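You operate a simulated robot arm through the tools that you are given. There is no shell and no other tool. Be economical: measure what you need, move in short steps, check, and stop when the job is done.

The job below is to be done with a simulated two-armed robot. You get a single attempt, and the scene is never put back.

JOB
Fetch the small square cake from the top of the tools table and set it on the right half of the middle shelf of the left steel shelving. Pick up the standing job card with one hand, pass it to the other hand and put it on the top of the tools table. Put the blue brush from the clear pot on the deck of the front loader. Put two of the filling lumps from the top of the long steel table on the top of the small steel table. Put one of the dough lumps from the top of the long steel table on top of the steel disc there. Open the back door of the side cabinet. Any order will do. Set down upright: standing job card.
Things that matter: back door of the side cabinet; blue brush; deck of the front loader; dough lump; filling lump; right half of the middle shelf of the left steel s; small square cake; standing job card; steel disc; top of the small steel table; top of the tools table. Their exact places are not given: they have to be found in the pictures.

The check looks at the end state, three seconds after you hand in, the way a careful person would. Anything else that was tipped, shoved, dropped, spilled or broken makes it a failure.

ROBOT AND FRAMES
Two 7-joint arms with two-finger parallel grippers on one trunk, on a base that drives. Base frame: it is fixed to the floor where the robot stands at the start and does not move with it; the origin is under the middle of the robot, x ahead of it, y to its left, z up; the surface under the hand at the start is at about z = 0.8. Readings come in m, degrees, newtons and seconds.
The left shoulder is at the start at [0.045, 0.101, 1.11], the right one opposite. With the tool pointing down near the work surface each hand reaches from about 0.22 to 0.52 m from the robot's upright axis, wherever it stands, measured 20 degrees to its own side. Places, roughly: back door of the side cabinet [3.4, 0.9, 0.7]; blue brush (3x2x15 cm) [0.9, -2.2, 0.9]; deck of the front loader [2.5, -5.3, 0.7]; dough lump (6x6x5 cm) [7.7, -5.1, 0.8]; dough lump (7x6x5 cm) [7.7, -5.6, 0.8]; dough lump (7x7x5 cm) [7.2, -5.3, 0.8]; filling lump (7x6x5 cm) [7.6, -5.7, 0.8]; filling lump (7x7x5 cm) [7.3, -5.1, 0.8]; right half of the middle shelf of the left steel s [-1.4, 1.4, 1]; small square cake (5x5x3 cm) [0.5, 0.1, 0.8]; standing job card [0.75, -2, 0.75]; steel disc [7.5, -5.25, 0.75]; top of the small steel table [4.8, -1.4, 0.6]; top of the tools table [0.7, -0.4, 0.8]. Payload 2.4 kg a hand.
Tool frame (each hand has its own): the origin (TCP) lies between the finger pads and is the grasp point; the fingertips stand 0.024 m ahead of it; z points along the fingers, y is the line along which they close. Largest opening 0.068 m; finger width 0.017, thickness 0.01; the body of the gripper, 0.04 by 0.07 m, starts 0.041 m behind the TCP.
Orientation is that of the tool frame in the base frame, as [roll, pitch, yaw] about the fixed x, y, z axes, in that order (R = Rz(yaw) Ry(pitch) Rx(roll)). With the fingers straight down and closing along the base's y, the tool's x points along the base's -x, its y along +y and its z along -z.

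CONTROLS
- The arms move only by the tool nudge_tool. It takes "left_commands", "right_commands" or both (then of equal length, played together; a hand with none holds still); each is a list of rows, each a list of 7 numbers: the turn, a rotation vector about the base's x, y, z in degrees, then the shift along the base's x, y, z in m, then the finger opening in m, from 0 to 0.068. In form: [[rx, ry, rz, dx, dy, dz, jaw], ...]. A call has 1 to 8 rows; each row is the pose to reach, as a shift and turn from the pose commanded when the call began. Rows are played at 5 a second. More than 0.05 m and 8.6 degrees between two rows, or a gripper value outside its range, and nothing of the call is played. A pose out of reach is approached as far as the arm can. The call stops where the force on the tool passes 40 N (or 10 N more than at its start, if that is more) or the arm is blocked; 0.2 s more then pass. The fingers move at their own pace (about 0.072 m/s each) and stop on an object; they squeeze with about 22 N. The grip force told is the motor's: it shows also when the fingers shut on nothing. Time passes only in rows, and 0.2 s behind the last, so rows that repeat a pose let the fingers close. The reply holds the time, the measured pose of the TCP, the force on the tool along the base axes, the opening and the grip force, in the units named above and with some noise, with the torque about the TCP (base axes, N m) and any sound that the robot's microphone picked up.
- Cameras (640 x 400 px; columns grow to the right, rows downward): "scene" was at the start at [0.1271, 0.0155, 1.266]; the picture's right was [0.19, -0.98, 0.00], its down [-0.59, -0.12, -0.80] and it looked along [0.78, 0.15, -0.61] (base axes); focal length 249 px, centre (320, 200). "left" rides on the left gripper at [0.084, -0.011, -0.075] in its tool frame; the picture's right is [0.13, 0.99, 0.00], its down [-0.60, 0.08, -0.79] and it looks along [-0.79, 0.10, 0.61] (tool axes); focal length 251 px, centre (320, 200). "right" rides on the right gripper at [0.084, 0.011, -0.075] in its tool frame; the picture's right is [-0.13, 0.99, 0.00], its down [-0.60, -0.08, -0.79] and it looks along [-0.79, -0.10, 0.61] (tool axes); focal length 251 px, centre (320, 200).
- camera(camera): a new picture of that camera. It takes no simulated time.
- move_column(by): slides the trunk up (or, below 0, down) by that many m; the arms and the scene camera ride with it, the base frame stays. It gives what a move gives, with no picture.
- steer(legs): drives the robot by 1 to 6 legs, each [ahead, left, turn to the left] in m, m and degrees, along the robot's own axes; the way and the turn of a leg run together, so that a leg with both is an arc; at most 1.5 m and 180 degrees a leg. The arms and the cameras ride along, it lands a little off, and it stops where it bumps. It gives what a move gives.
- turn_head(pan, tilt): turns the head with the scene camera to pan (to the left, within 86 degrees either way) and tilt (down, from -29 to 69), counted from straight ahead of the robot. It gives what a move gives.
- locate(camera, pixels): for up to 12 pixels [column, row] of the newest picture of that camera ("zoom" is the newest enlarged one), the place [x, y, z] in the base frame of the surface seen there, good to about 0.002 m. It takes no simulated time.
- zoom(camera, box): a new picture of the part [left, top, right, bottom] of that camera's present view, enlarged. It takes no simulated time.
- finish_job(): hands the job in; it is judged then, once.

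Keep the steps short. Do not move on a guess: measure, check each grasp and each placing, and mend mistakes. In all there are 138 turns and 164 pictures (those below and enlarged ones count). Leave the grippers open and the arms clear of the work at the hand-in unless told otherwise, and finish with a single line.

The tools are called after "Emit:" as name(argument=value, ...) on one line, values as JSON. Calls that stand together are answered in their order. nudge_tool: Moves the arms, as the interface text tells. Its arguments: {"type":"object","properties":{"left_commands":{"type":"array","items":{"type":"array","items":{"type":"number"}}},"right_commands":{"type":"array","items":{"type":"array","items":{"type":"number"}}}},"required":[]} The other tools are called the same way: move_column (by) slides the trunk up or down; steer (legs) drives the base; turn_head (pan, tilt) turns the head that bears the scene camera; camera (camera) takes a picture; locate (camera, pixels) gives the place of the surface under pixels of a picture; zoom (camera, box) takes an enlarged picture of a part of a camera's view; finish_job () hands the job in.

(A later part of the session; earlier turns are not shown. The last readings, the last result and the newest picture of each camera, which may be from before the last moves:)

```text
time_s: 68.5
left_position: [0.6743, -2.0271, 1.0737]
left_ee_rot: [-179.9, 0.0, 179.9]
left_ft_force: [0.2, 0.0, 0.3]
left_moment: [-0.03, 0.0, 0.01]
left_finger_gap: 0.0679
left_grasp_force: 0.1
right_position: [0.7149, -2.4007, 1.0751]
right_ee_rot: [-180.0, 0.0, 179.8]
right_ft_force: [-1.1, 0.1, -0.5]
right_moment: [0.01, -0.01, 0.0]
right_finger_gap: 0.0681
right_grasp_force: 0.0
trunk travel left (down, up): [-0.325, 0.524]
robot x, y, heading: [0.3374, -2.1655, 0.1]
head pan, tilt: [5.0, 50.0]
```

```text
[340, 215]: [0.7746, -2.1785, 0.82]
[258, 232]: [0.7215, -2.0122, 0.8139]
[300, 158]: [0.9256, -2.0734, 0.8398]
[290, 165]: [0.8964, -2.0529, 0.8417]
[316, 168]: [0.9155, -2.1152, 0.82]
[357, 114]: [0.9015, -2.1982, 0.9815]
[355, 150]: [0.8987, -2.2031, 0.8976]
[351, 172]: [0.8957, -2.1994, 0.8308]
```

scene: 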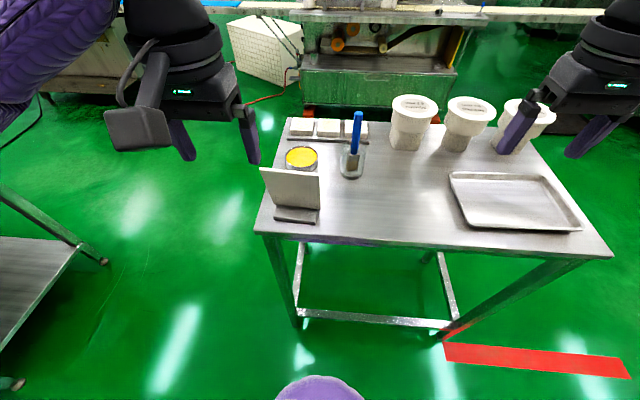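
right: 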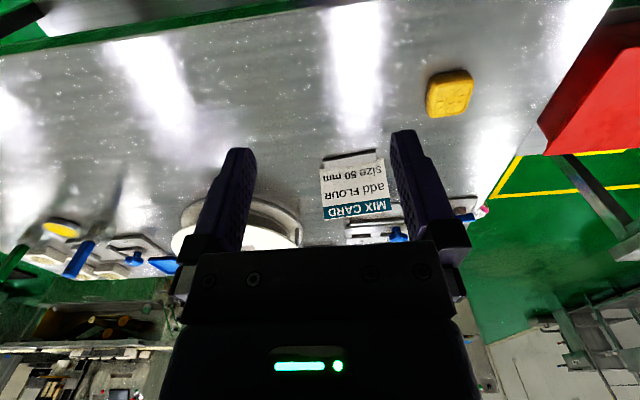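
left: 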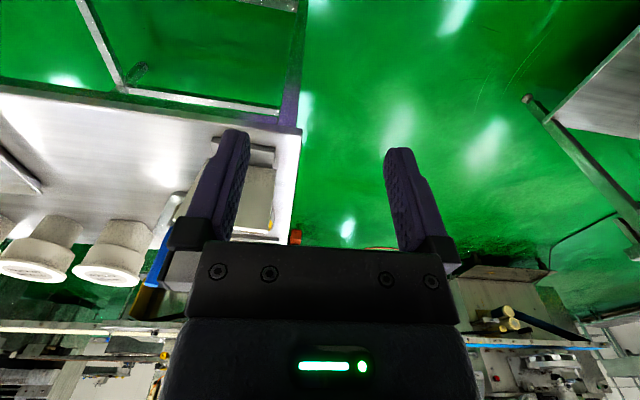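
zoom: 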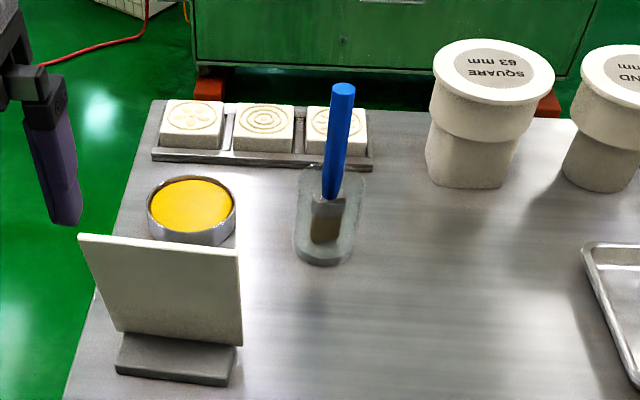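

Table z=0.82; the card leans about 10° towards the robot, top edge from (0.7546,-2.036) to (0.7486,-2.136) at z 0.96. I turn the left hand to straddle it: fingers closing across the card, tilted 40° from the left. First the turning, done aside.

Emit:
nudge_tool(left_commands=[[-1.914, -3.002, -7.12, 0, 0.01, 0.005, 0.068], [-3.828, -6.004, -14.24, 0, 0.02, 0.01, 0.068], [-5.742, -9.006, -21.36, 0, 0.03, 0.015, 0.068], [-7.656, -12.008, -28.48, 0, 0.04, 0.02, 0.068], [-9.57, -15.01, -35.6, 0, 0.04, 0.02, 0.068], [-11.484, -18.012, -42.72, 0, 0.04, 0.02, 0.068], [-13.398, -21.014, -49.84, 0, 0.04, 0.02, 0.068], [-15.312, -24.016, -56.96, 0, 0.04, 0.02, 0.068]])

Emit:
nudge_tool(left_commands=[[-1.914, -3.002, -7.12, 0, 0, 0, 0.068], [-3.828, -6.004, -14.24, 0, 0, 0, 0.068], [-5.742, -9.006, -21.36, 0, 0, 0, 0.068], [-7.656, -12.008, -28.48, 0, 0, 0, 0.068], [-9.57, -15.01, -35.6, 0, 0, 0, 0.068], [-9.57, -15.01, -35.6, 0, 0, 0, 0.068]])

Emit:
camera(camera="scene")

Emit:
camera(camera="left")

```text
time_s: 70.3
left_position: [0.6706, -1.9867, 1.095]
left_ee_rot: [-178.1, 27.3, 122.1]
left_ft_force: [-0.3, -0.3, -0.2]
left_moment: [-0.03, 0.01, 0.02]
left_finger_gap: 0.068
left_grasp_force: 0.0
right_position: [0.7157, -2.4022, 1.0755]
right_ee_rot: [179.9, 0.1, 179.8]
right_ft_force: [0.5, 0.7, -0.3]
right_moment: [-0.01, 0.02, -0.02]
right_finger_gap: 0.068
right_grasp_force: 0.1
trunk travel left (down, up): [-0.325, 0.524]
robot x, y, heading: [0.3387, -2.1661, -0.2]
head pan, tilt: [5.0, 50.0]
```

```text
time_s: 71.7
left_position: [0.671, -1.9856, 1.0939]
left_ee_rot: [166.4, 39.3, 77.9]
left_ft_force: [0.0, 0.0, -1.3]
left_moment: [0.0, 0.01, 0.01]
left_finger_gap: 0.0678
left_grasp_force: 0.2
right_position: [0.7153, -2.4012, 1.075]
right_ee_rot: [-180.0, 0.0, 179.8]
right_ft_force: [0.5, -0.5, 0.0]
right_moment: [0.02, 0.0, 0.02]
right_finger_gap: 0.0681
right_grasp_force: 0.1
trunk travel left (down, up): [-0.325, 0.524]
robot x, y, heading: [0.3371, -2.1698, -0.4]
head pan, tilt: [5.0, 50.0]
```

```text
133 pictures are left
```

scene: 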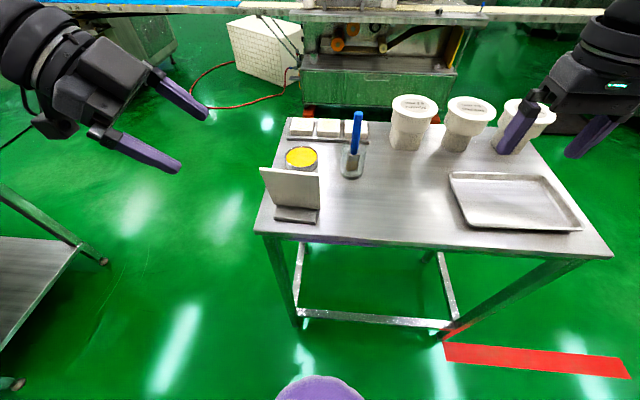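

```text
132 pictures are left
```

left: 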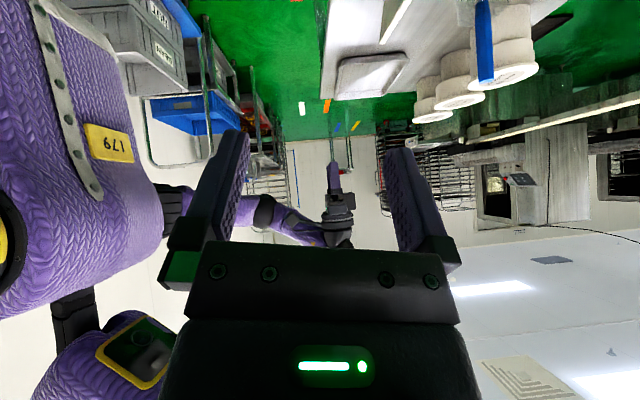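

Orientation is right. I move to the line of approach, to 5 cm before the grasp, and look.

Emit:
nudge_tool(left_commands=[[0, 0, 0, 0.03, 0, -0.025, 0.068], [0, 0, 0, 0.06, 0, -0.05, 0.068], [0, 0, 0, 0.077, 0.002, -0.068, 0.068], [0, 0, 0, 0.081, -0.03, -0.108, 0.068], [0, 0, 0, 0.081, -0.03, -0.108, 0.068]])

Emit:
zoom(camera="scene", box=[180, 80, 380, 230])

Emit:
camera(camera="left")

```text
refused: row 4 steps farther than a row can; nothing moved
```

```text
2.67 times, centred on (280, 155) of scene
```

zoom: 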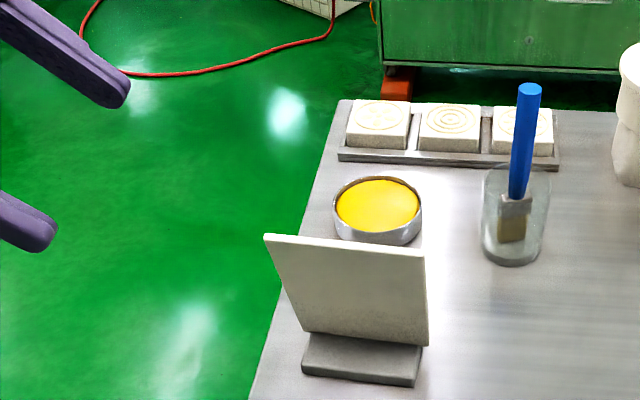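

```text
130 pictures are left
```

left: 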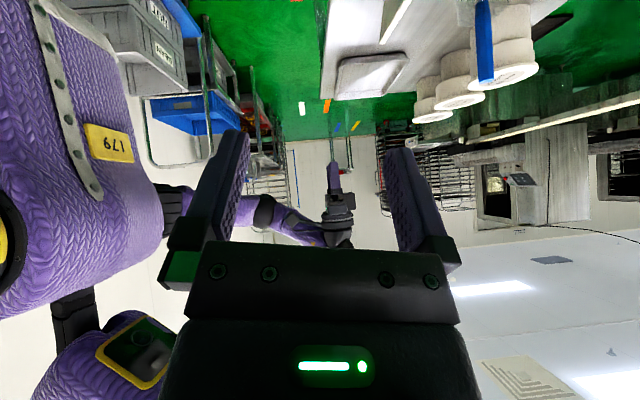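

Emit:
nudge_tool(left_commands=[[0, 0, 0, 0.03, 0, -0.025, 0.068], [0, 0, 0, 0.06, 0, -0.05, 0.068], [0, 0, 0, 0.077, 0.002, -0.068, 0.068], [0, 0, 0, 0.079, -0.015, -0.088, 0.068], [0, 0, 0, 0.081, -0.03, -0.108, 0.068], [0, 0, 0, 0.081, -0.03, -0.108, 0.068]])

Emit:
zoom(camera="scene", box=[180, 80, 380, 230])

Emit:
camera(camera="left")

```text
time_s: 73.1
left_position: [0.753, -2.0167, 0.9884]
left_ee_rot: [166.6, 39.2, 77.9]
left_ft_force: [1.4, -0.2, -0.3]
left_moment: [-0.02, -0.03, -0.02]
left_finger_gap: 0.0677
left_grasp_force: 0.1
right_position: [0.715, -2.4023, 1.0742]
right_ee_rot: [180.0, 0.0, 179.8]
right_ft_force: [-0.2, 0.7, -0.1]
right_moment: [-0.04, 0.03, 0.01]
right_finger_gap: 0.068
right_grasp_force: 0.0
trunk travel left (down, up): [-0.325, 0.524]
robot x, y, heading: [0.329, -2.1666, -0.2]
head pan, tilt: [5.0, 50.0]
```

```text
2.67 times, centred on (280, 155) of scene
```

zoom: 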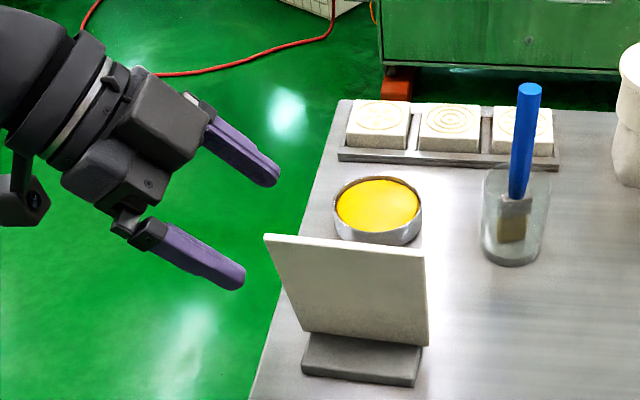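

```text
128 pictures are left
```

left: 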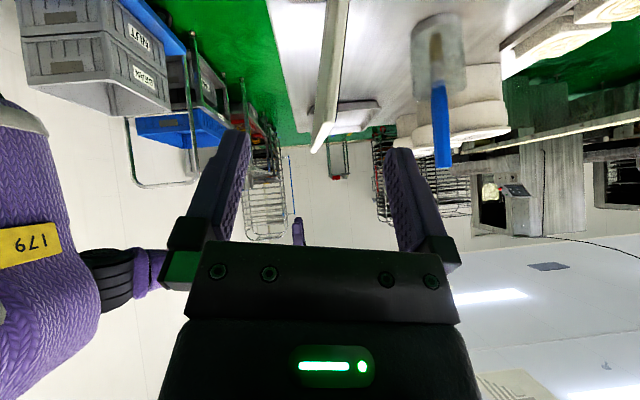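

The card edge lies midway between the fingers (left view around column 325). I advance the last 5 cm along the finger direction.

Emit:
nudge_tool(left_commands=[[0, 0, 0, 0.002, -0.015, -0.02, 0.068], [0, 0, 0, 0.004, -0.031, -0.04, 0.068], [0, 0, 0, 0.004, -0.031, -0.04, 0.068]])

Emit:
zoom(camera="scene", box=[180, 80, 380, 230])

Emit:
camera(camera="left")

```text
time_s: 73.9
left_position: [0.7553, -2.0482, 0.9483]
left_ee_rot: [166.5, 39.2, 77.9]
left_ft_force: [-0.9, 1.1, -0.1]
left_moment: [0.0, 0.02, -0.01]
left_finger_gap: 0.0679
left_grasp_force: 0.1
right_position: [0.7159, -2.4021, 1.0749]
right_ee_rot: [-179.9, 0.0, 179.8]
right_ft_force: [-0.2, 0.0, -0.4]
right_moment: [0.01, 0.04, 0.0]
right_finger_gap: 0.0681
right_grasp_force: 0.0
trunk travel left (down, up): [-0.325, 0.524]
robot x, y, heading: [0.3355, -2.1683, -0.1]
head pan, tilt: [5.0, 50.0]
```

```text
2.67 times, centred on (280, 155) of scene
```

zoom: 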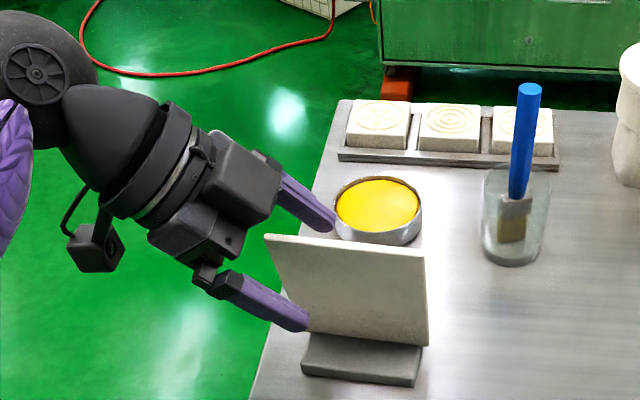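

```text
126 pictures are left
```

left: 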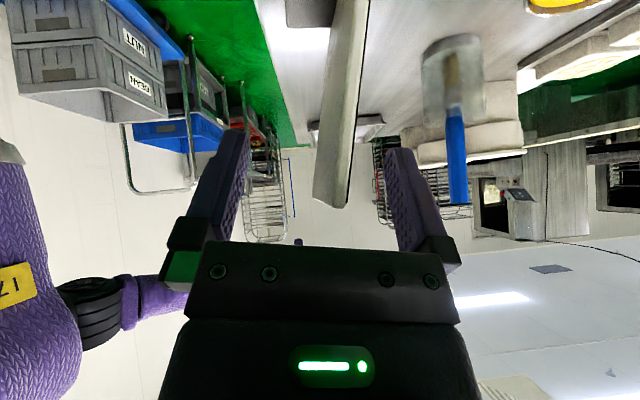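

Card centred. I close the fingers and check.

Emit:
nudge_tool(left_commands=[[0, 0, 0, 0, 0, 0, 0.03], [0, 0, 0, 0, 0, 0, 0.0], [0, 0, 0, 0, 0, 0, 0.0], [0, 0, 0, 0, 0, 0, 0.0]])

Emit:
zoom(camera="scene", box=[180, 80, 380, 230])

```text
time_s: 74.9
left_position: [0.7551, -2.0477, 0.9479]
left_ee_rot: [166.5, 39.2, 77.7]
left_ft_force: [1.5, -0.8, 2.2]
left_moment: [0.11, -0.47, 0.0]
left_finger_gap: 0.0059
left_grasp_force: 21.8
right_position: [0.7153, -2.4011, 1.0752]
right_ee_rot: [-180.0, 0.1, 179.8]
right_ft_force: [0.3, 0.0, -0.4]
right_moment: [0.0, -0.04, -0.01]
right_finger_gap: 0.0681
right_grasp_force: 0.0
trunk travel left (down, up): [-0.325, 0.524]
robot x, y, heading: [0.3379, -2.1646, -0.2]
head pan, tilt: [5.0, 50.0]
```

```text
2.67 times, centred on (280, 155) of scene
```

zoom: 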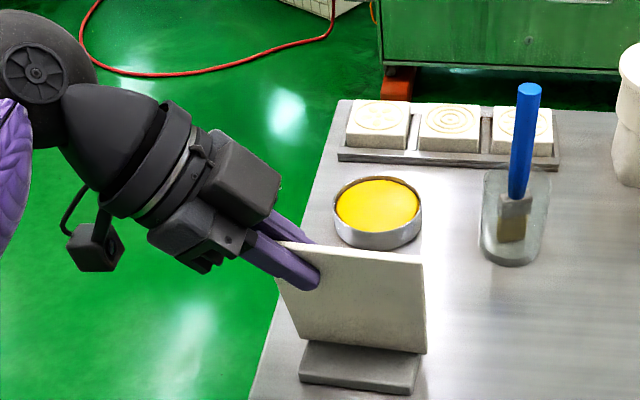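

Held (gap 5.9 mm, 22 N). I lift straight up 0.15 m, then toward the robot.

Emit:
nudge_tool(left_commands=[[0, 0, 0, 0, 0, 0.02, 0], [0, 0, 0, 0, 0, 0.06, 0], [0, 0, 0, 0, 0, 0.1, 0], [0, 0, 0, -0.02, 0, 0.14, 0], [0, 0, 0, -0.05, -0.02, 0.16, 0], [0, 0, 0, -0.08, -0.05, 0.16, 0], [0, 0, 0, -0.08, -0.08, 0.16, 0]])

Emit:
camera(camera="scene")

Emit:
camera(camera="left")

```text
time_s: 76.5
left_position: [0.6752, -2.1262, 1.1032]
left_ee_rot: [166.5, 39.1, 77.9]
left_ft_force: [0.3, 0.4, -3.6]
left_moment: [0.12, 0.04, 0.03]
left_finger_gap: 0.0061
left_grasp_force: 21.9
right_position: [0.7156, -2.4015, 1.0739]
right_ee_rot: [-179.9, 0.1, 179.7]
right_ft_force: [-0.5, -0.6, 0.8]
right_moment: [-0.04, 0.0, -0.01]
right_finger_gap: 0.068
right_grasp_force: 0.0
trunk travel left (down, up): [-0.325, 0.524]
robot x, y, heading: [0.3378, -2.17, 0.1]
head pan, tilt: [5.0, 50.0]
```

```text
124 pictures are left
```

scene: 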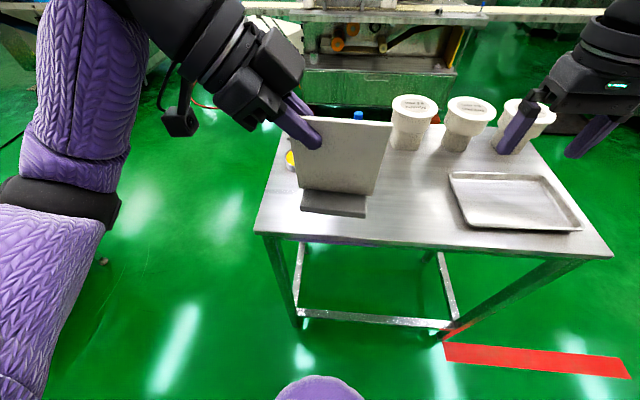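

```text
123 pictures are left
```

left: 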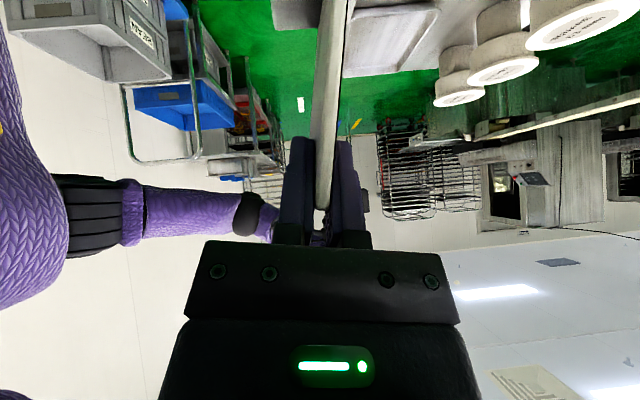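

Emit:
locate(camera="scene", pixels=[[390, 124], [374, 192], [345, 120], [300, 185], [340, 160], [335, 212], [364, 214], [304, 208], [366, 202]])

Emit:
zoom(camera="scene", box=[240, 90, 420, 230])

```text
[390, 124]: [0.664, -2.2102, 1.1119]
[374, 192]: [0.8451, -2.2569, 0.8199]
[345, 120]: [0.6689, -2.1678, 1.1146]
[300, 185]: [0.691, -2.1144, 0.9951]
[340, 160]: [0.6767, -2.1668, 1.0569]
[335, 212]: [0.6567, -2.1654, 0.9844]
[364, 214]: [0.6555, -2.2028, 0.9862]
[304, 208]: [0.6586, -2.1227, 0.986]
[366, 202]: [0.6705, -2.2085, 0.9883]
```

```text
2.86 times, centred on (330, 160) of scene
```

zoom: 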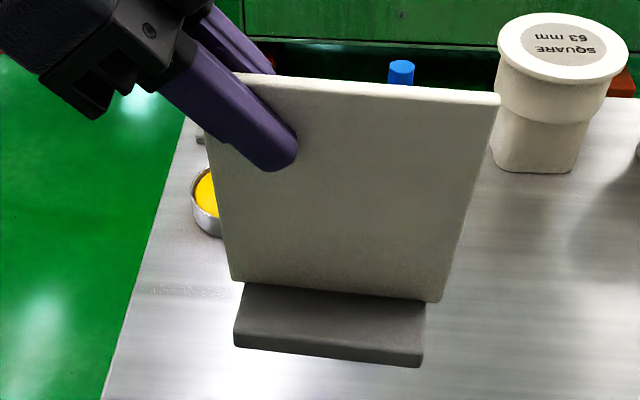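

The card is steady, foot level; top-right corner at (0.664,-2.214,1.112). Now the right hand makes the mirrored turn, well to the right and higher.

Emit:
nudge_tool(right_commands=[[1.848, -3.315, 7.181, -0.01, 0, 0.016, 0.068], [3.695, -6.63, 14.362, -0.02, 0, 0.032, 0.068], [5.543, -9.945, 21.543, -0.03, 0, 0.048, 0.068], [7.39, -13.26, 28.724, -0.04, 0, 0.064, 0.068], [9.238, -16.575, 35.905, -0.05, 0, 0.08, 0.068], [11.085, -19.89, 43.086, -0.06, 0, 0.096, 0.068], [12.933, -23.205, 50.267, -0.07, 0, 0.112, 0.068], [14.78, -26.52, 57.448, -0.08, 0, 0.125, 0.068]])

Emit:
nudge_tool(right_commands=[[1.848, -3.315, 7.181, 0, 0, 0, 0.068], [3.695, -6.63, 14.362, 0, 0, 0, 0.068], [5.543, -9.945, 21.543, 0, 0, 0, 0.068], [7.39, -13.26, 28.724, 0, 0, 0, 0.068], [7.39, -13.26, 28.724, 0, 0, 0, 0.068]])

Emit:
camera(camera="scene")

```text
time_s: 78.3
left_position: [0.6752, -2.1263, 1.1043]
left_ee_rot: [166.7, 39.2, 78.0]
left_ft_force: [-0.3, -0.4, -3.4]
left_moment: [0.1, 0.02, 0.03]
left_finger_gap: 0.0059
left_grasp_force: 21.2
right_position: [0.6087, -2.3582, 1.1924]
right_ee_rot: [-180.0, 29.1, -121.4]
right_ft_force: [0.0, -0.1, 0.3]
right_moment: [-0.01, 0.01, 0.01]
right_finger_gap: 0.0682
right_grasp_force: 0.0
right hand out of reach, approached as far as the arm can: row 6, 7, 8
trunk travel left (down, up): [-0.325, 0.524]
robot x, y, heading: [0.3382, -2.1673, -0.2]
head pan, tilt: [5.0, 50.0]
```

```text
time_s: 79.5
left_position: [0.6757, -2.1245, 1.1021]
left_ee_rot: [166.6, 39.3, 78.0]
left_ft_force: [0.0, 0.2, -3.8]
left_moment: [0.11, 0.03, 0.01]
left_finger_gap: 0.0058
left_grasp_force: 22.4
right_position: [0.5529, -2.3035, 1.1912]
right_ee_rot: [-166.6, 39.3, -85.1]
right_ft_force: [-0.4, -0.1, 0.2]
right_moment: [0.02, 0.0, 0.01]
right_finger_gap: 0.068
right_grasp_force: 0.1
right hand out of reach, approached as far as the arm can: row 1, 2, 3, 4, 5
trunk travel left (down, up): [-0.325, 0.524]
robot x, y, heading: [0.3382, -2.1667, -0.3]
head pan, tilt: [5.0, 50.0]
```

```text
121 pictures are left
```

scene: 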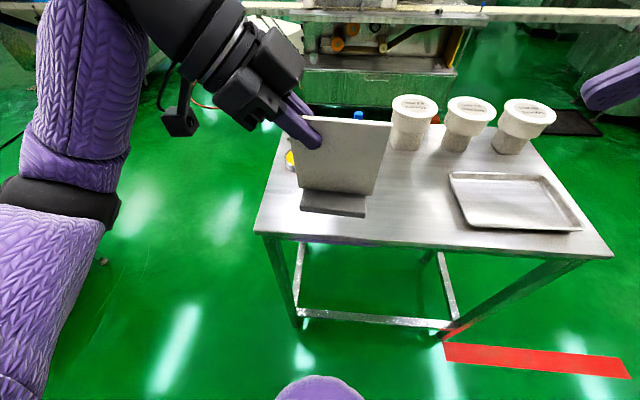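

The right hand is in orientation but limited in place. I make a small test step ahead and inward to see how it answers.

Emit:
nudge_tool(right_commands=[[0, 0, 0, 0.015, 0.0, 0, 0.068], [0, 0, 0, 0.03, 0.0, 0, 0.068]])

Emit:
camera(camera="right")

```text
time_s: 80.1
left_position: [0.6749, -2.126, 1.1032]
left_ee_rot: [166.6, 39.2, 77.8]
left_ft_force: [-0.5, -0.3, -3.8]
left_moment: [0.12, -0.02, 0.01]
left_finger_gap: 0.0058
left_grasp_force: 21.1
right_position: [0.5621, -2.2916, 1.1909]
right_ee_rot: [-166.7, 39.3, -85.1]
right_ft_force: [-0.3, 0.3, 0.1]
right_moment: [0.02, 0.0, 0.04]
right_finger_gap: 0.068
right_grasp_force: 0.1
right hand out of reach, approached as far as the arm can: row 1, 2
trunk travel left (down, up): [-0.325, 0.524]
robot x, y, heading: [0.3401, -2.165, -0.2]
head pan, tilt: [5.0, 50.0]
```

```text
120 pictures are left
```

right: 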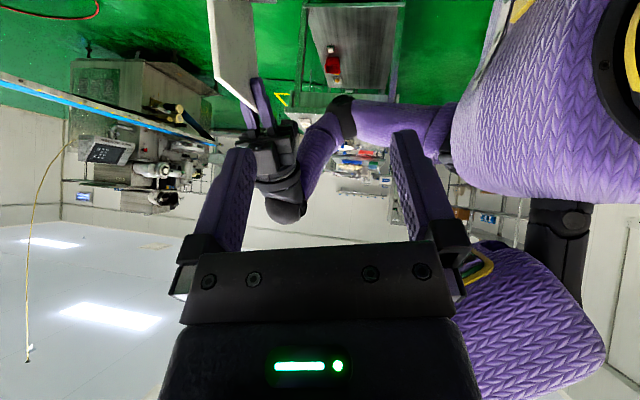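

The limit is due to height. The mirrored left pose shows that lower is fine, so I bring the right hand down and in to about (0.663,-2.33,1.10), beside the card.

Emit:
nudge_tool(right_commands=[[0, 0, 0, -0.002, 0.02, -0.025, 0.068], [0, 0, 0, -0.002, 0.036, -0.05, 0.068], [0, 0, 0, -0.002, 0.053, -0.075, 0.068], [0, 0, 0, -0.002, 0.071, -0.1, 0.068]])

Emit:
camera(camera="scene")

Emit:
camera(camera="right")

```text
time_s: 81.1
left_position: [0.6757, -2.1264, 1.1033]
left_ee_rot: [166.5, 39.3, 78.0]
left_ft_force: [0.0, -0.3, -3.1]
left_moment: [0.09, 0.03, -0.01]
left_finger_gap: 0.0058
left_grasp_force: 22.0
right_position: [0.5679, -2.2218, 1.0978]
right_ee_rot: [-166.8, 39.2, -85.0]
right_ft_force: [0.9, 0.5, 0.1]
right_moment: [-0.01, -0.01, 0.02]
right_finger_gap: 0.0679
right_grasp_force: 0.1
right hand out of reach, approached as far as the arm can: row 4
trunk travel left (down, up): [-0.325, 0.524]
robot x, y, heading: [0.3362, -2.1691, 0.1]
head pan, tilt: [5.0, 50.0]
```

```text
119 pictures are left
```

scene: 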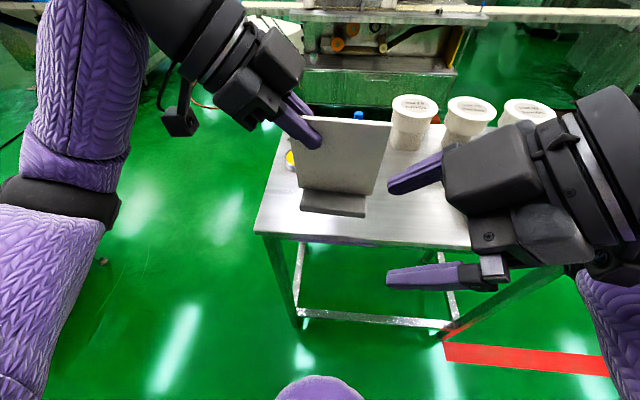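

```text
118 pictures are left
```

right: 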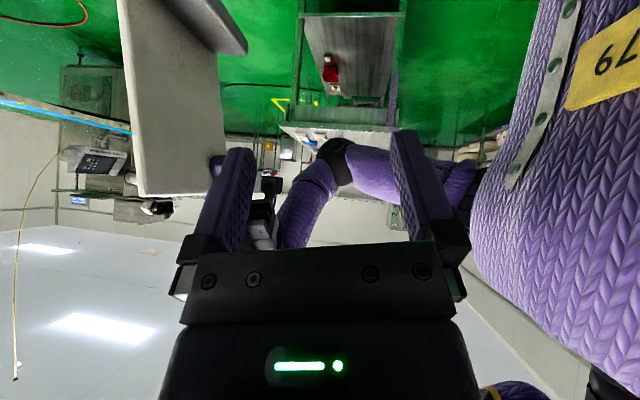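

The command origin resets to the reached pose. Right hand is now at (0.568,-2.222,1.098). I move it diagonally ahead and outward to (0.66,-2.30,1.10).

Emit:
nudge_tool(right_commands=[[0, 0, 0, 0.005, -0.03, 0, 0.068], [0, 0, 0, 0.03, -0.055, 0, 0.068], [0, 0, 0, 0.06, -0.08, 0, 0.068], [0, 0, 0, 0.092, -0.085, 0.003, 0.068]])

Emit:
camera(camera="scene")

```text
time_s: 82.1
left_position: [0.6757, -2.1251, 1.1033]
left_ee_rot: [166.7, 39.2, 77.9]
left_ft_force: [0.1, 0.2, -4.2]
left_moment: [0.14, 0.02, -0.01]
left_finger_gap: 0.006
left_grasp_force: 21.6
right_position: [0.5757, -2.2578, 1.1222]
right_ee_rot: [-166.5, 39.3, -85.2]
right_ft_force: [0.5, -0.1, -0.2]
right_moment: [0.01, 0.0, 0.0]
right_finger_gap: 0.0682
right_grasp_force: 0.1
right hand out of reach, approached as far as the arm can: row 2, 3, 4
trunk travel left (down, up): [-0.325, 0.524]
robot x, y, heading: [0.3354, -2.1677, -0.1]
head pan, tilt: [5.0, 50.0]
```

```text
117 pictures are left
```

scene: 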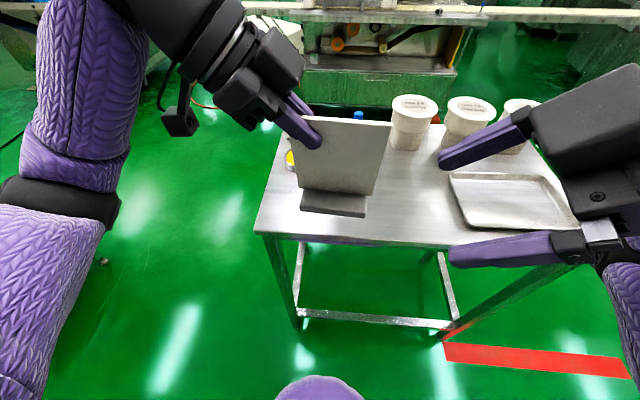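

The right arm sits on a joint limit. I unwind its turn while moving outward to the mirror of the left hand's earlier spot, then redo the turn there.

Emit:
nudge_tool(right_commands=[[-1.848, 3.315, -7.181, 0.012, -0.02, -0.005, 0.068], [-3.695, 6.63, -14.362, 0.024, -0.04, -0.01, 0.068], [-5.543, 9.945, -21.543, 0.036, -0.06, -0.015, 0.068], [-7.39, 13.26, -28.724, 0.048, -0.08, -0.02, 0.068], [-9.238, 16.575, -35.905, 0.06, -0.09, -0.025, 0.068], [-11.085, 19.89, -43.086, 0.072, -0.09, -0.03, 0.068], [-12.933, 23.205, -50.267, 0.084, -0.09, -0.03, 0.068], [-14.78, 26.52, -57.448, 0.096, -0.09, -0.03, 0.068]])

Emit:
nudge_tool(right_commands=[[-1.848, 3.315, -7.181, 0, 0, 0, 0.068], [-3.695, 6.63, -14.362, 0, 0, 0, 0.068], [-5.543, 9.945, -21.543, 0, 0, 0, 0.068], [-7.39, 13.26, -28.724, 0, 0, 0, 0.068]])

Emit:
camera(camera="scene")

```text
time_s: 83.9
left_position: [0.6756, -2.1258, 1.1037]
left_ee_rot: [166.7, 39.1, 77.9]
left_ft_force: [-0.4, 0.1, -4.0]
left_moment: [0.15, 0.05, 0.0]
left_finger_gap: 0.0057
left_grasp_force: 22.6
right_position: [0.673, -2.3477, 1.0893]
right_ee_rot: [176.1, 14.5, -152.1]
right_ft_force: [-1.1, -0.2, 0.5]
right_moment: [0.04, 0.01, 0.0]
right_finger_gap: 0.0681
right_grasp_force: 0.1
trunk travel left (down, up): [-0.325, 0.524]
robot x, y, heading: [0.3359, -2.1672, -0.3]
head pan, tilt: [5.0, 50.0]
```

```text
time_s: 84.9
left_position: [0.6756, -2.1257, 1.1037]
left_ee_rot: [166.6, 39.2, 77.9]
left_ft_force: [0.3, -0.9, -3.2]
left_moment: [0.17, 0.06, -0.01]
left_finger_gap: 0.0059
left_grasp_force: 21.9
right_position: [0.6719, -2.348, 1.0889]
right_ee_rot: [180.0, -0.2, 179.6]
right_ft_force: [-0.3, -0.1, -0.5]
right_moment: [-0.02, -0.01, 0.03]
right_finger_gap: 0.0678
right_grasp_force: 0.1
trunk travel left (down, up): [-0.325, 0.524]
robot x, y, heading: [0.3367, -2.1644, -0.0]
head pan, tilt: [5.0, 50.0]
```

```text
116 pictures are left
```

scene: 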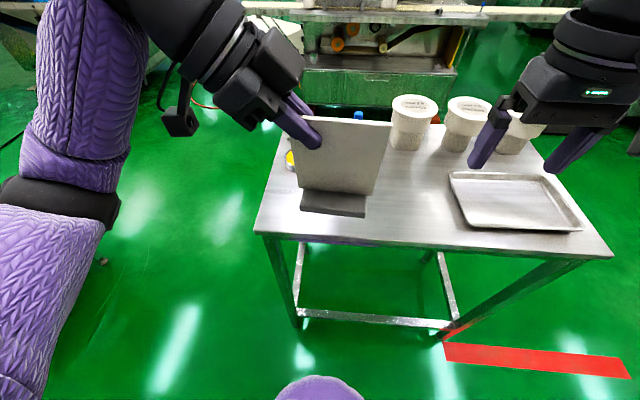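

Unwound at the mirror spot. Now I redo the turn there, with no shift.

Emit:
nudge_tool(right_commands=[[1.848, -3.315, 7.181, 0, 0, 0, 0.068], [3.695, -6.63, 14.362, 0, 0, 0, 0.068], [5.543, -9.945, 21.543, 0, 0, 0, 0.068], [7.39, -13.26, 28.724, 0, 0, 0, 0.068], [9.238, -16.575, 35.905, 0, 0, 0, 0.068], [11.085, -19.89, 43.086, 0, 0, 0, 0.068], [12.933, -23.205, 50.267, 0, 0, 0, 0.068], [14.78, -26.52, 57.448, 0, 0, 0, 0.068]])

Emit:
nudge_tool(right_commands=[[1.848, -3.315, 7.181, 0, 0, 0, 0.068], [3.695, -6.63, 14.362, 0, 0, 0, 0.068], [5.543, -9.945, 21.543, 0, 0, 0, 0.068], [7.39, -13.26, 28.724, 0, 0, 0, 0.068]])

Emit:
camera(camera="right")

```text
time_s: 86.7
left_position: [0.6756, -2.1267, 1.1034]
left_ee_rot: [166.6, 39.2, 77.8]
left_ft_force: [0.9, 0.2, -3.7]
left_moment: [0.11, 0.07, 0.02]
left_finger_gap: 0.0057
left_grasp_force: 21.9
right_position: [0.6655, -2.3341, 1.0948]
right_ee_rot: [178.6, 26.8, -127.1]
right_ft_force: [0.2, -0.8, 0.4]
right_moment: [0.02, 0.03, -0.01]
right_finger_gap: 0.0679
right_grasp_force: 0.1
right hand out of reach, approached as far as the arm can: row 7, 8
trunk travel left (down, up): [-0.325, 0.524]
robot x, y, heading: [0.3406, -2.1642, -0.3]
head pan, tilt: [5.0, 50.0]
```

```text
time_s: 87.7
left_position: [0.6756, -2.1253, 1.1026]
left_ee_rot: [166.6, 39.2, 78.0]
left_ft_force: [0.1, -0.1, -3.5]
left_moment: [0.16, 0.05, -0.01]
left_finger_gap: 0.0061
left_grasp_force: 22.0
right_position: [0.5883, -2.2695, 1.1209]
right_ee_rot: [-169.6, 38.1, -91.8]
right_ft_force: [0.4, -0.1, 0.2]
right_moment: [-0.01, -0.02, 0.0]
right_finger_gap: 0.0679
right_grasp_force: 0.0
right hand out of reach, approached as far as the arm can: row 1, 2, 3, 4
trunk travel left (down, up): [-0.325, 0.524]
robot x, y, heading: [0.3388, -2.1662, -0.2]
head pan, tilt: [5.0, 50.0]
```

```text
115 pictures are left
```

right: 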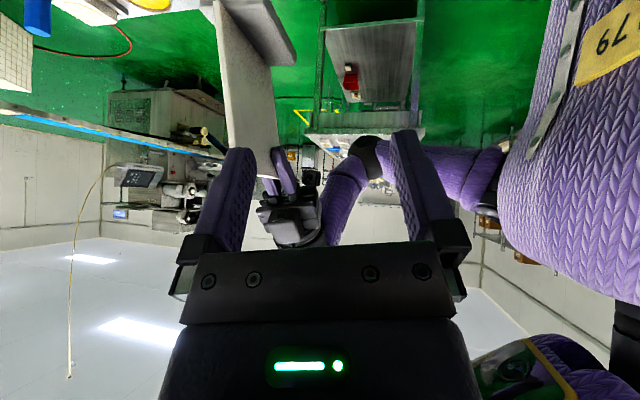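

The right arm's range is not a mirror of the left's. Instead I swing the card 30° clockwise (right edge toward the robot), so the right hand needs less turn. Right hand turns back 25° first, then the left swings the card.

Emit:
nudge_tool(right_commands=[[0.16, -0.64, -6.28, -0.006, -0.005, -0.005, 0.068], [0.32, -1.28, -12.55, -0.012, -0.005, -0.01, 0.068], [0.48, -1.91, -18.83, -0.018, -0.005, -0.015, 0.068], [0.64, -2.55, -25.1, -0.023, -0.005, -0.018, 0.068], [0.64, -2.55, -25.1, -0.023, -0.005, -0.018, 0.068], [0.64, -2.55, -25.1, -0.023, -0.005, -0.018, 0.068], [0.64, -2.55, -25.1, -0.023, -0.005, -0.018, 0.068], [0.64, -2.55, -25.1, -0.023, -0.005, -0.018, 0.068]], left_commands=[[0, 0, 0, 0, 0, 0, 0], [0, 0, 0, 0, 0, 0, 0], [0, 0, 0, 0, 0, 0, 0], [0, 0, 0, 0, 0, 0, 0], [0, 0, -7.5, -0.003, 0.002, 0, 0], [0, 0, -15, -0.006, 0.004, 0, 0], [0, 0, -22.5, -0.008, 0.006, 0, 0], [0, 0, -30, -0.01, 0.006, 0, 0]])

Emit:
camera(camera="scene")

Emit:
camera(camera="right")

```text
time_s: 89.5
left_position: [0.6643, -2.1194, 1.1044]
left_ee_rot: [166.5, 39.2, 47.7]
left_ft_force: [0.2, 0.6, -3.9]
left_moment: [0.15, -0.03, -0.01]
left_finger_gap: 0.0061
left_grasp_force: 22.0
right_position: [0.5877, -2.2793, 1.1286]
right_ee_rot: [-166.7, 39.4, -115.0]
right_ft_force: [-0.4, 0.2, -0.1]
right_moment: [-0.02, 0.01, -0.02]
right_finger_gap: 0.0681
right_grasp_force: 0.1
right hand out of reach, approached as far as the arm can: row 3, 4, 5, 6, 7, 8
trunk travel left (down, up): [-0.325, 0.524]
robot x, y, heading: [0.3356, -2.1681, -0.4]
head pan, tilt: [5.0, 50.0]
```

```text
114 pictures are left
```

scene: 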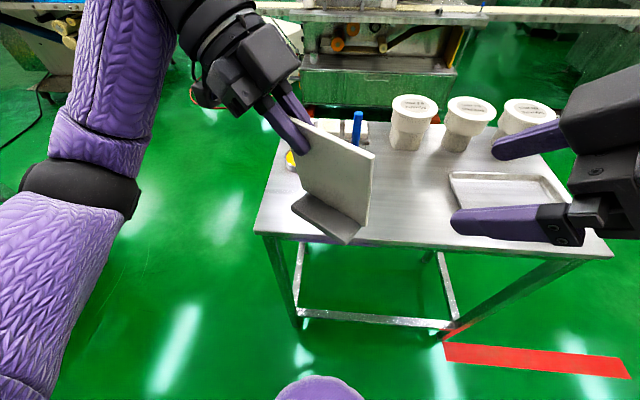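

```text
113 pictures are left
```

right: 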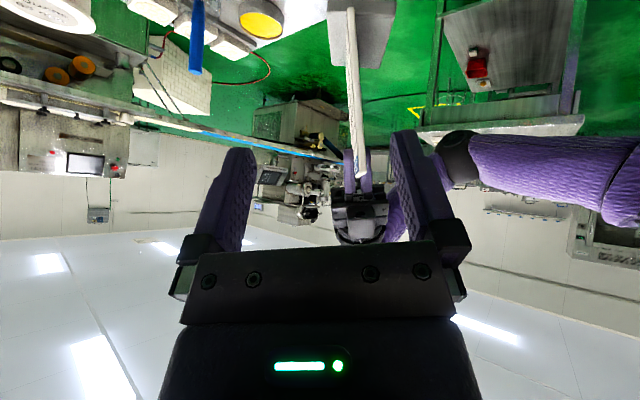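

Now the card is edge-on to the right hand and the orientation matches exactly. I come in to 5 cm short, centred on the card plane.

Emit:
nudge_tool(right_commands=[[0, 0, 0, 0.005, 0.026, -0.007, 0.068], [0, 0, 0, 0.0113, 0.0517, -0.0172, 0.068], [0, 0, 0, 0.0071, 0.0545, -0.0272, 0.068], [0, 0, 0, 0.0071, 0.0545, -0.0272, 0.068]])

Emit:
camera(camera="right")

Emit:
camera(camera="scene")

```text
time_s: 90.5
left_position: [0.6665, -2.1207, 1.1051]
left_ee_rot: [166.7, 39.2, 47.9]
left_ft_force: [0.3, -0.2, -4.3]
left_moment: [0.14, -0.05, -0.02]
left_finger_gap: 0.0061
left_grasp_force: 22.3
right_position: [0.6064, -2.2233, 1.1092]
right_ee_rot: [-166.7, 39.3, -114.9]
right_ft_force: [-0.5, 0.2, 0.3]
right_moment: [-0.01, -0.03, -0.03]
right_finger_gap: 0.0678
right_grasp_force: 0.1
right hand out of reach, approached as far as the arm can: row 1, 2, 3, 4
trunk travel left (down, up): [-0.325, 0.524]
robot x, y, heading: [0.3361, -2.1676, -0.1]
head pan, tilt: [5.0, 50.0]
```

```text
112 pictures are left
```

right: 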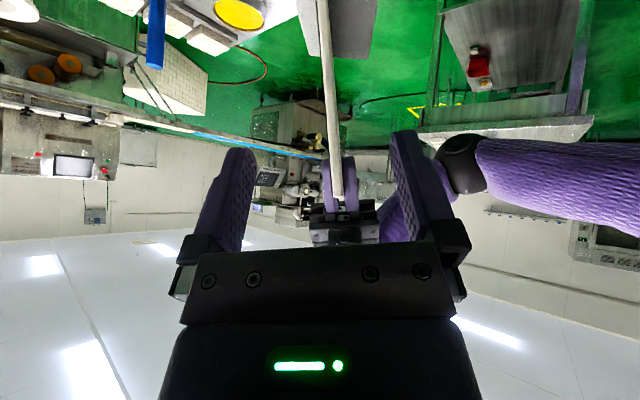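

```text
111 pictures are left
```

scene: 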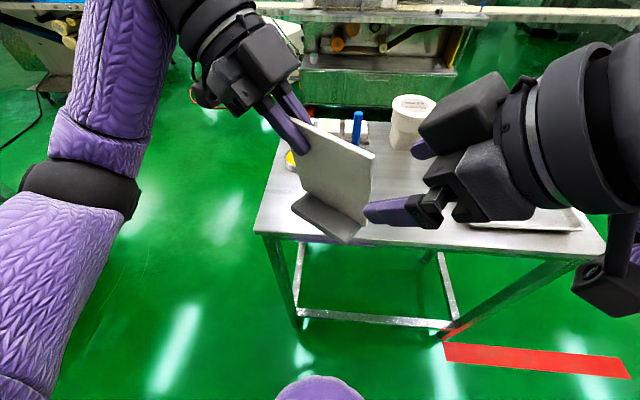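

Close and nearly centred (8 mm off). I advance to straddle the card's top-right corner.

Emit:
nudge_tool(right_commands=[[0, 0, 0, 0.006, 0.02, -0.004, 0.068], [0, 0, 0, 0.0167, 0.04, -0.008, 0.068], [0, 0, 0, 0.0167, 0.04, -0.008, 0.068]])

Emit:
camera(camera="right")

Emit:
zoom(camera="scene", box=[220, 60, 480, 260])

```text
time_s: 91.3
left_position: [0.6663, -2.1207, 1.1045]
left_ee_rot: [166.7, 39.2, 48.0]
left_ft_force: [0.3, 0.0, -3.9]
left_moment: [0.14, -0.07, 0.01]
left_finger_gap: 0.0058
left_grasp_force: 21.8
right_position: [0.6206, -2.1823, 1.1002]
right_ee_rot: [-166.7, 39.3, -115.0]
right_ft_force: [0.3, -0.3, 0.4]
right_moment: [0.0, 0.0, 0.02]
right_finger_gap: 0.0678
right_grasp_force: 0.0
trunk travel left (down, up): [-0.325, 0.524]
robot x, y, heading: [0.3383, -2.1656, -0.3]
head pan, tilt: [5.0, 50.0]
```

```text
110 pictures are left
```

right: 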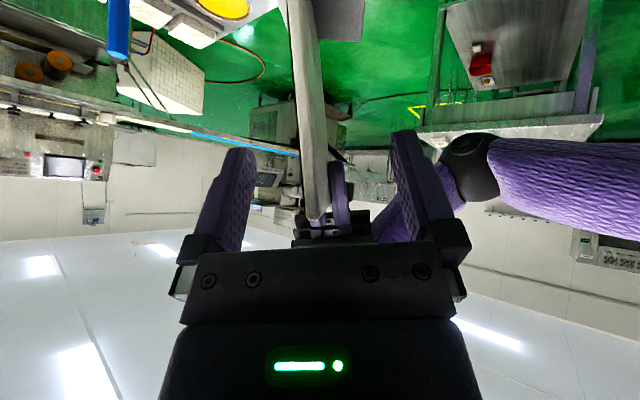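

```text
2.00 times, centred on (350, 160) of scene
```

zoom: 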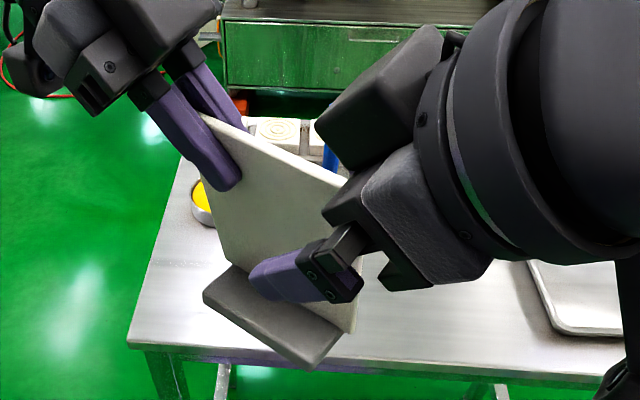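

The card is between the right fingers, about 4 mm off centre. I correct that and close the right hand.

Emit:
nudge_tool(right_commands=[[0, 0, 0, 0.0035, -0.002, 0.0, 0.068], [0, 0, 0, 0.0035, -0.002, 0, 0.03], [0, 0, 0, 0.0035, -0.002, 0, 0], [0, 0, 0, 0.0035, -0.002, 0, 0], [0, 0, 0, 0.0035, -0.002, 0, 0]])

Emit:
camera(camera="right")

```text
time_s: 92.5
left_position: [0.6663, -2.1201, 1.1047]
left_ee_rot: [166.5, 39.1, 47.8]
left_ft_force: [8.2, -6.1, -3.7]
left_moment: [0.0, -0.15, 0.46]
left_finger_gap: 0.0058
left_grasp_force: 22.4
right_position: [0.6251, -2.1848, 1.0992]
right_ee_rot: [-166.8, 39.3, -114.8]
right_ft_force: [-7.5, 6.7, 0.3]
right_moment: [0.1, 0.1, 0.4]
right_finger_gap: 0.0059
right_grasp_force: 22.3
trunk travel left (down, up): [-0.325, 0.524]
robot x, y, heading: [0.3362, -2.1669, -0.2]
head pan, tilt: [5.0, 50.0]
```

```text
108 pictures are left
```

right: 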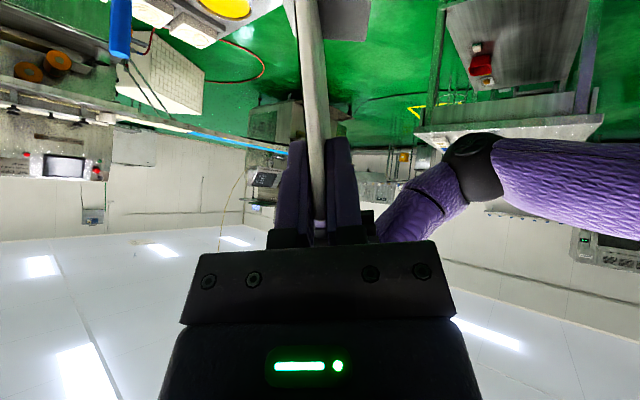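

Both hands hold it. I open the left hand and draw it back along its fingers.

Emit:
nudge_tool(left_commands=[[0, 0, 0, 0, 0, 0, 0.03], [0, 0, 0, 0, 0, 0, 0.068], [0, 0, 0, 0, 0, 0, 0.068], [0, 0, 0, 0.009, 0.024, 0.03, 0.068], [0, 0, 0, 0.018, 0.048, 0.06, 0.068], [0, 0, 0, 0.01, 0.08, 0.07, 0.068], [0, 0, 0, 0.0, 0.12, 0.07, 0.068]])

Emit:
camera(camera="scene")

```text
time_s: 94.1
left_position: [0.6659, -1.9996, 1.1727]
left_ee_rot: [166.5, 39.2, 47.8]
left_ft_force: [-0.3, 0.6, 0.3]
left_moment: [0.03, -0.05, 0.03]
left_finger_gap: 0.0678
left_grasp_force: 0.0
right_position: [0.6259, -2.184, 1.0998]
right_ee_rot: [-166.5, 39.3, -115.1]
right_ft_force: [0.5, 0.7, -0.5]
right_moment: [-0.1, 0.13, -0.03]
right_finger_gap: 0.0056
right_grasp_force: 22.2
trunk travel left (down, up): [-0.325, 0.524]
robot x, y, heading: [0.3342, -2.1687, -0.4]
head pan, tilt: [5.0, 50.0]
```

```text
107 pictures are left
```

scene: 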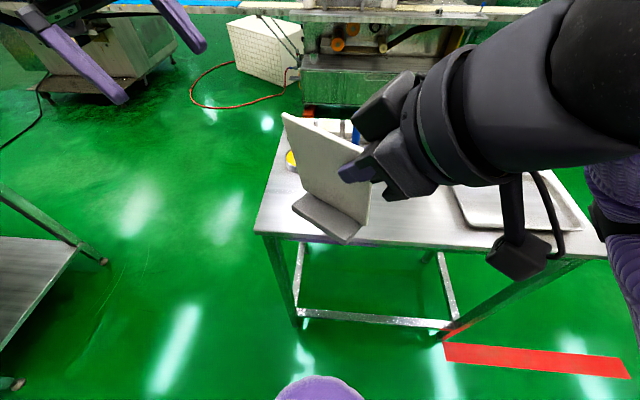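

Handed over. Now the right hand swings the card so its fingers tilt straight ahead (50° clockwise), and the left unwinds its 30°.

Emit:
nudge_tool(right_commands=[[0, 0, -8.33, 0, -0.01, 0.005, 0], [0, 0, -16.67, 0, -0.02, 0.01, 0], [0, 0, -25, 0, -0.03, 0.015, 0], [0, 0, -33.33, 0, -0.04, 0.02, 0], [0, 0, -41.67, 0, -0.05, 0.025, 0], [0, 0, -50, 0, -0.06, 0.03, 0]], left_commands=[[0, 0, 7.5, 0, 0.01, 0, 0.068], [0, 0, 15, -0.01, 0.02, -0.01, 0.068], [0, 0, 22.5, -0.02, 0.03, -0.02, 0.068], [0, 0, 30, -0.03, 0.03, -0.03, 0.068], [0, 0, 30, -0.04, 0.03, -0.04, 0.068], [0, 0, 30, -0.04, 0.03, -0.05, 0.068]])

Emit:
nudge_tool(left_commands=[[1.914, 3.002, 7.12, 0, 0, 0, 0.068], [3.828, 6.004, 14.24, 0, 0, 0, 0.068], [5.742, 9.006, 21.36, 0, 0, 0, 0.068], [7.656, 12.008, 28.48, 0, 0, 0, 0.068], [9.57, 15.01, 35.6, 0, 0, 0, 0.068], [11.484, 18.012, 42.72, 0, 0, 0, 0.068], [13.398, 21.014, 49.84, 0, 0, 0, 0.068], [15.312, 24.016, 56.96, 0, 0, 0, 0.068]])

Emit:
nudge_tool(left_commands=[[1.914, 3.002, 7.12, 0, 0, 0, 0.068], [3.828, 6.004, 14.24, 0, 0, 0, 0.068], [5.742, 9.006, 21.36, 0, 0, 0, 0.068], [7.656, 12.008, 28.48, 0, 0, 0, 0.068], [9.57, 15.01, 35.6, 0, 0, 0, 0.068]])

Emit:
camera(camera="scene")

```text
time_s: 95.5
left_position: [0.626, -1.9702, 1.1259]
left_ee_rot: [166.6, 39.0, 78.0]
left_ft_force: [-0.1, 0.5, 0.1]
left_moment: [0.0, 0.01, 0.03]
left_finger_gap: 0.0679
left_grasp_force: 0.0
right_position: [0.6268, -2.2455, 1.1303]
right_ee_rot: [-166.6, 39.2, -165.1]
right_ft_force: [0.3, -0.3, -3.5]
right_moment: [0.01, 0.17, -0.01]
right_finger_gap: 0.0058
right_grasp_force: 21.5
trunk travel left (down, up): [-0.325, 0.524]
robot x, y, heading: [0.335, -2.1646, -0.2]
head pan, tilt: [5.0, 50.0]
```

```text
time_s: 97.3
left_position: [0.6263, -1.9703, 1.1266]
left_ee_rot: [-175.4, 16.9, 145.0]
left_ft_force: [-0.3, -0.4, 0.3]
left_moment: [-0.02, 0.01, 0.04]
left_finger_gap: 0.0678
left_grasp_force: 0.1
right_position: [0.6265, -2.2445, 1.1313]
right_ee_rot: [-166.7, 39.3, -164.9]
right_ft_force: [-0.5, 0.3, -3.0]
right_moment: [0.01, 0.11, -0.03]
right_finger_gap: 0.0059
right_grasp_force: 22.2
trunk travel left (down, up): [-0.325, 0.524]
robot x, y, heading: [0.3362, -2.164, -0.2]
head pan, tilt: [5.0, 50.0]
```

```text
time_s: 98.5
left_position: [0.627, -1.9702, 1.1264]
left_ee_rot: [-179.9, -0.1, -179.9]
left_ft_force: [-0.3, -0.8, -0.2]
left_moment: [0.0, -0.02, 0.04]
left_finger_gap: 0.0678
left_grasp_force: 0.0
right_position: [0.6275, -2.2467, 1.1297]
right_ee_rot: [-166.6, 39.3, -165.0]
right_ft_force: [0.4, 0.3, -3.1]
right_moment: [0.07, 0.14, -0.02]
right_finger_gap: 0.0057
right_grasp_force: 22.2
trunk travel left (down, up): [-0.325, 0.524]
robot x, y, heading: [0.3352, -2.1672, 0.1]
head pan, tilt: [5.0, 50.0]
```

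```text
106 pictures are left
```

scene: 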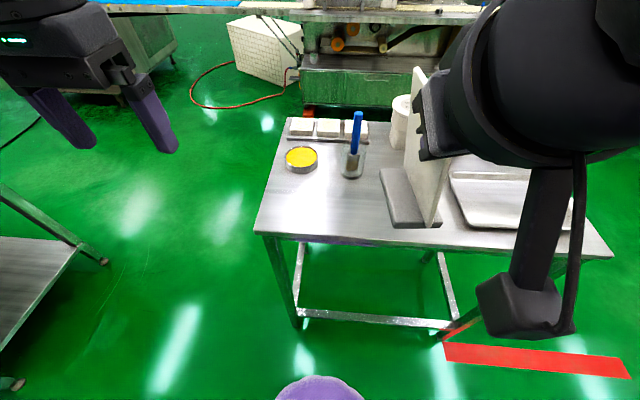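

The card hangs upright with fingers tilted ahead. I back off and strafe left to the tools table.

Emit:
steer(legs=[[-0.35, 0, 0], [0, 1.2, 0], [0, 0.5, 0]])

Emit:
turn_head(pan=0, tilt=45)

Emit:
camera(camera="scene")

```text
time_s: 109.1
left_position: [0.2721, -0.2615, 1.1258]
left_ee_rot: [-179.8, 0.0, -179.4]
left_ft_force: [0.2, 0.9, -0.4]
left_moment: [-0.03, 0.02, 0.01]
left_finger_gap: 0.0678
left_grasp_force: 0.1
right_position: [0.2764, -0.5377, 1.1297]
right_ee_rot: [-166.6, 39.4, -164.4]
right_ft_force: [-0.2, -0.4, -2.7]
right_moment: [0.03, 0.14, -0.03]
right_finger_gap: 0.0059
right_grasp_force: 21.5
trunk travel left (down, up): [-0.325, 0.524]
robot x, y, heading: [-0.0126, -0.4589, 0.3]
head pan, tilt: [5.0, 50.0]
```

```text
time_s: 109.7
left_position: [0.2731, -0.2628, 1.1265]
left_ee_rot: [-179.7, 0.0, -179.4]
left_ft_force: [0.4, -0.6, 0.9]
left_moment: [0.01, -0.01, 0.01]
left_finger_gap: 0.0678
left_grasp_force: 0.0
right_position: [0.2767, -0.5365, 1.131]
right_ee_rot: [-166.7, 39.3, -164.4]
right_ft_force: [0.2, -0.7, -4.7]
right_moment: [0.03, 0.18, 0.0]
right_finger_gap: 0.0058
right_grasp_force: 22.0
trunk travel left (down, up): [-0.325, 0.524]
robot x, y, heading: [-0.0154, -0.4616, 0.5]
head pan, tilt: [0.0, 45.0]
```

```text
105 pictures are left
```

scene: 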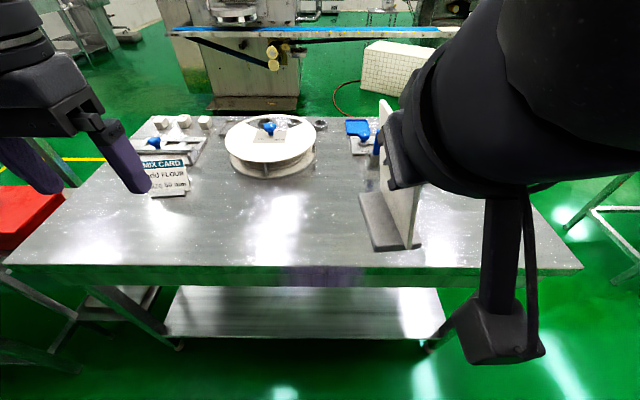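

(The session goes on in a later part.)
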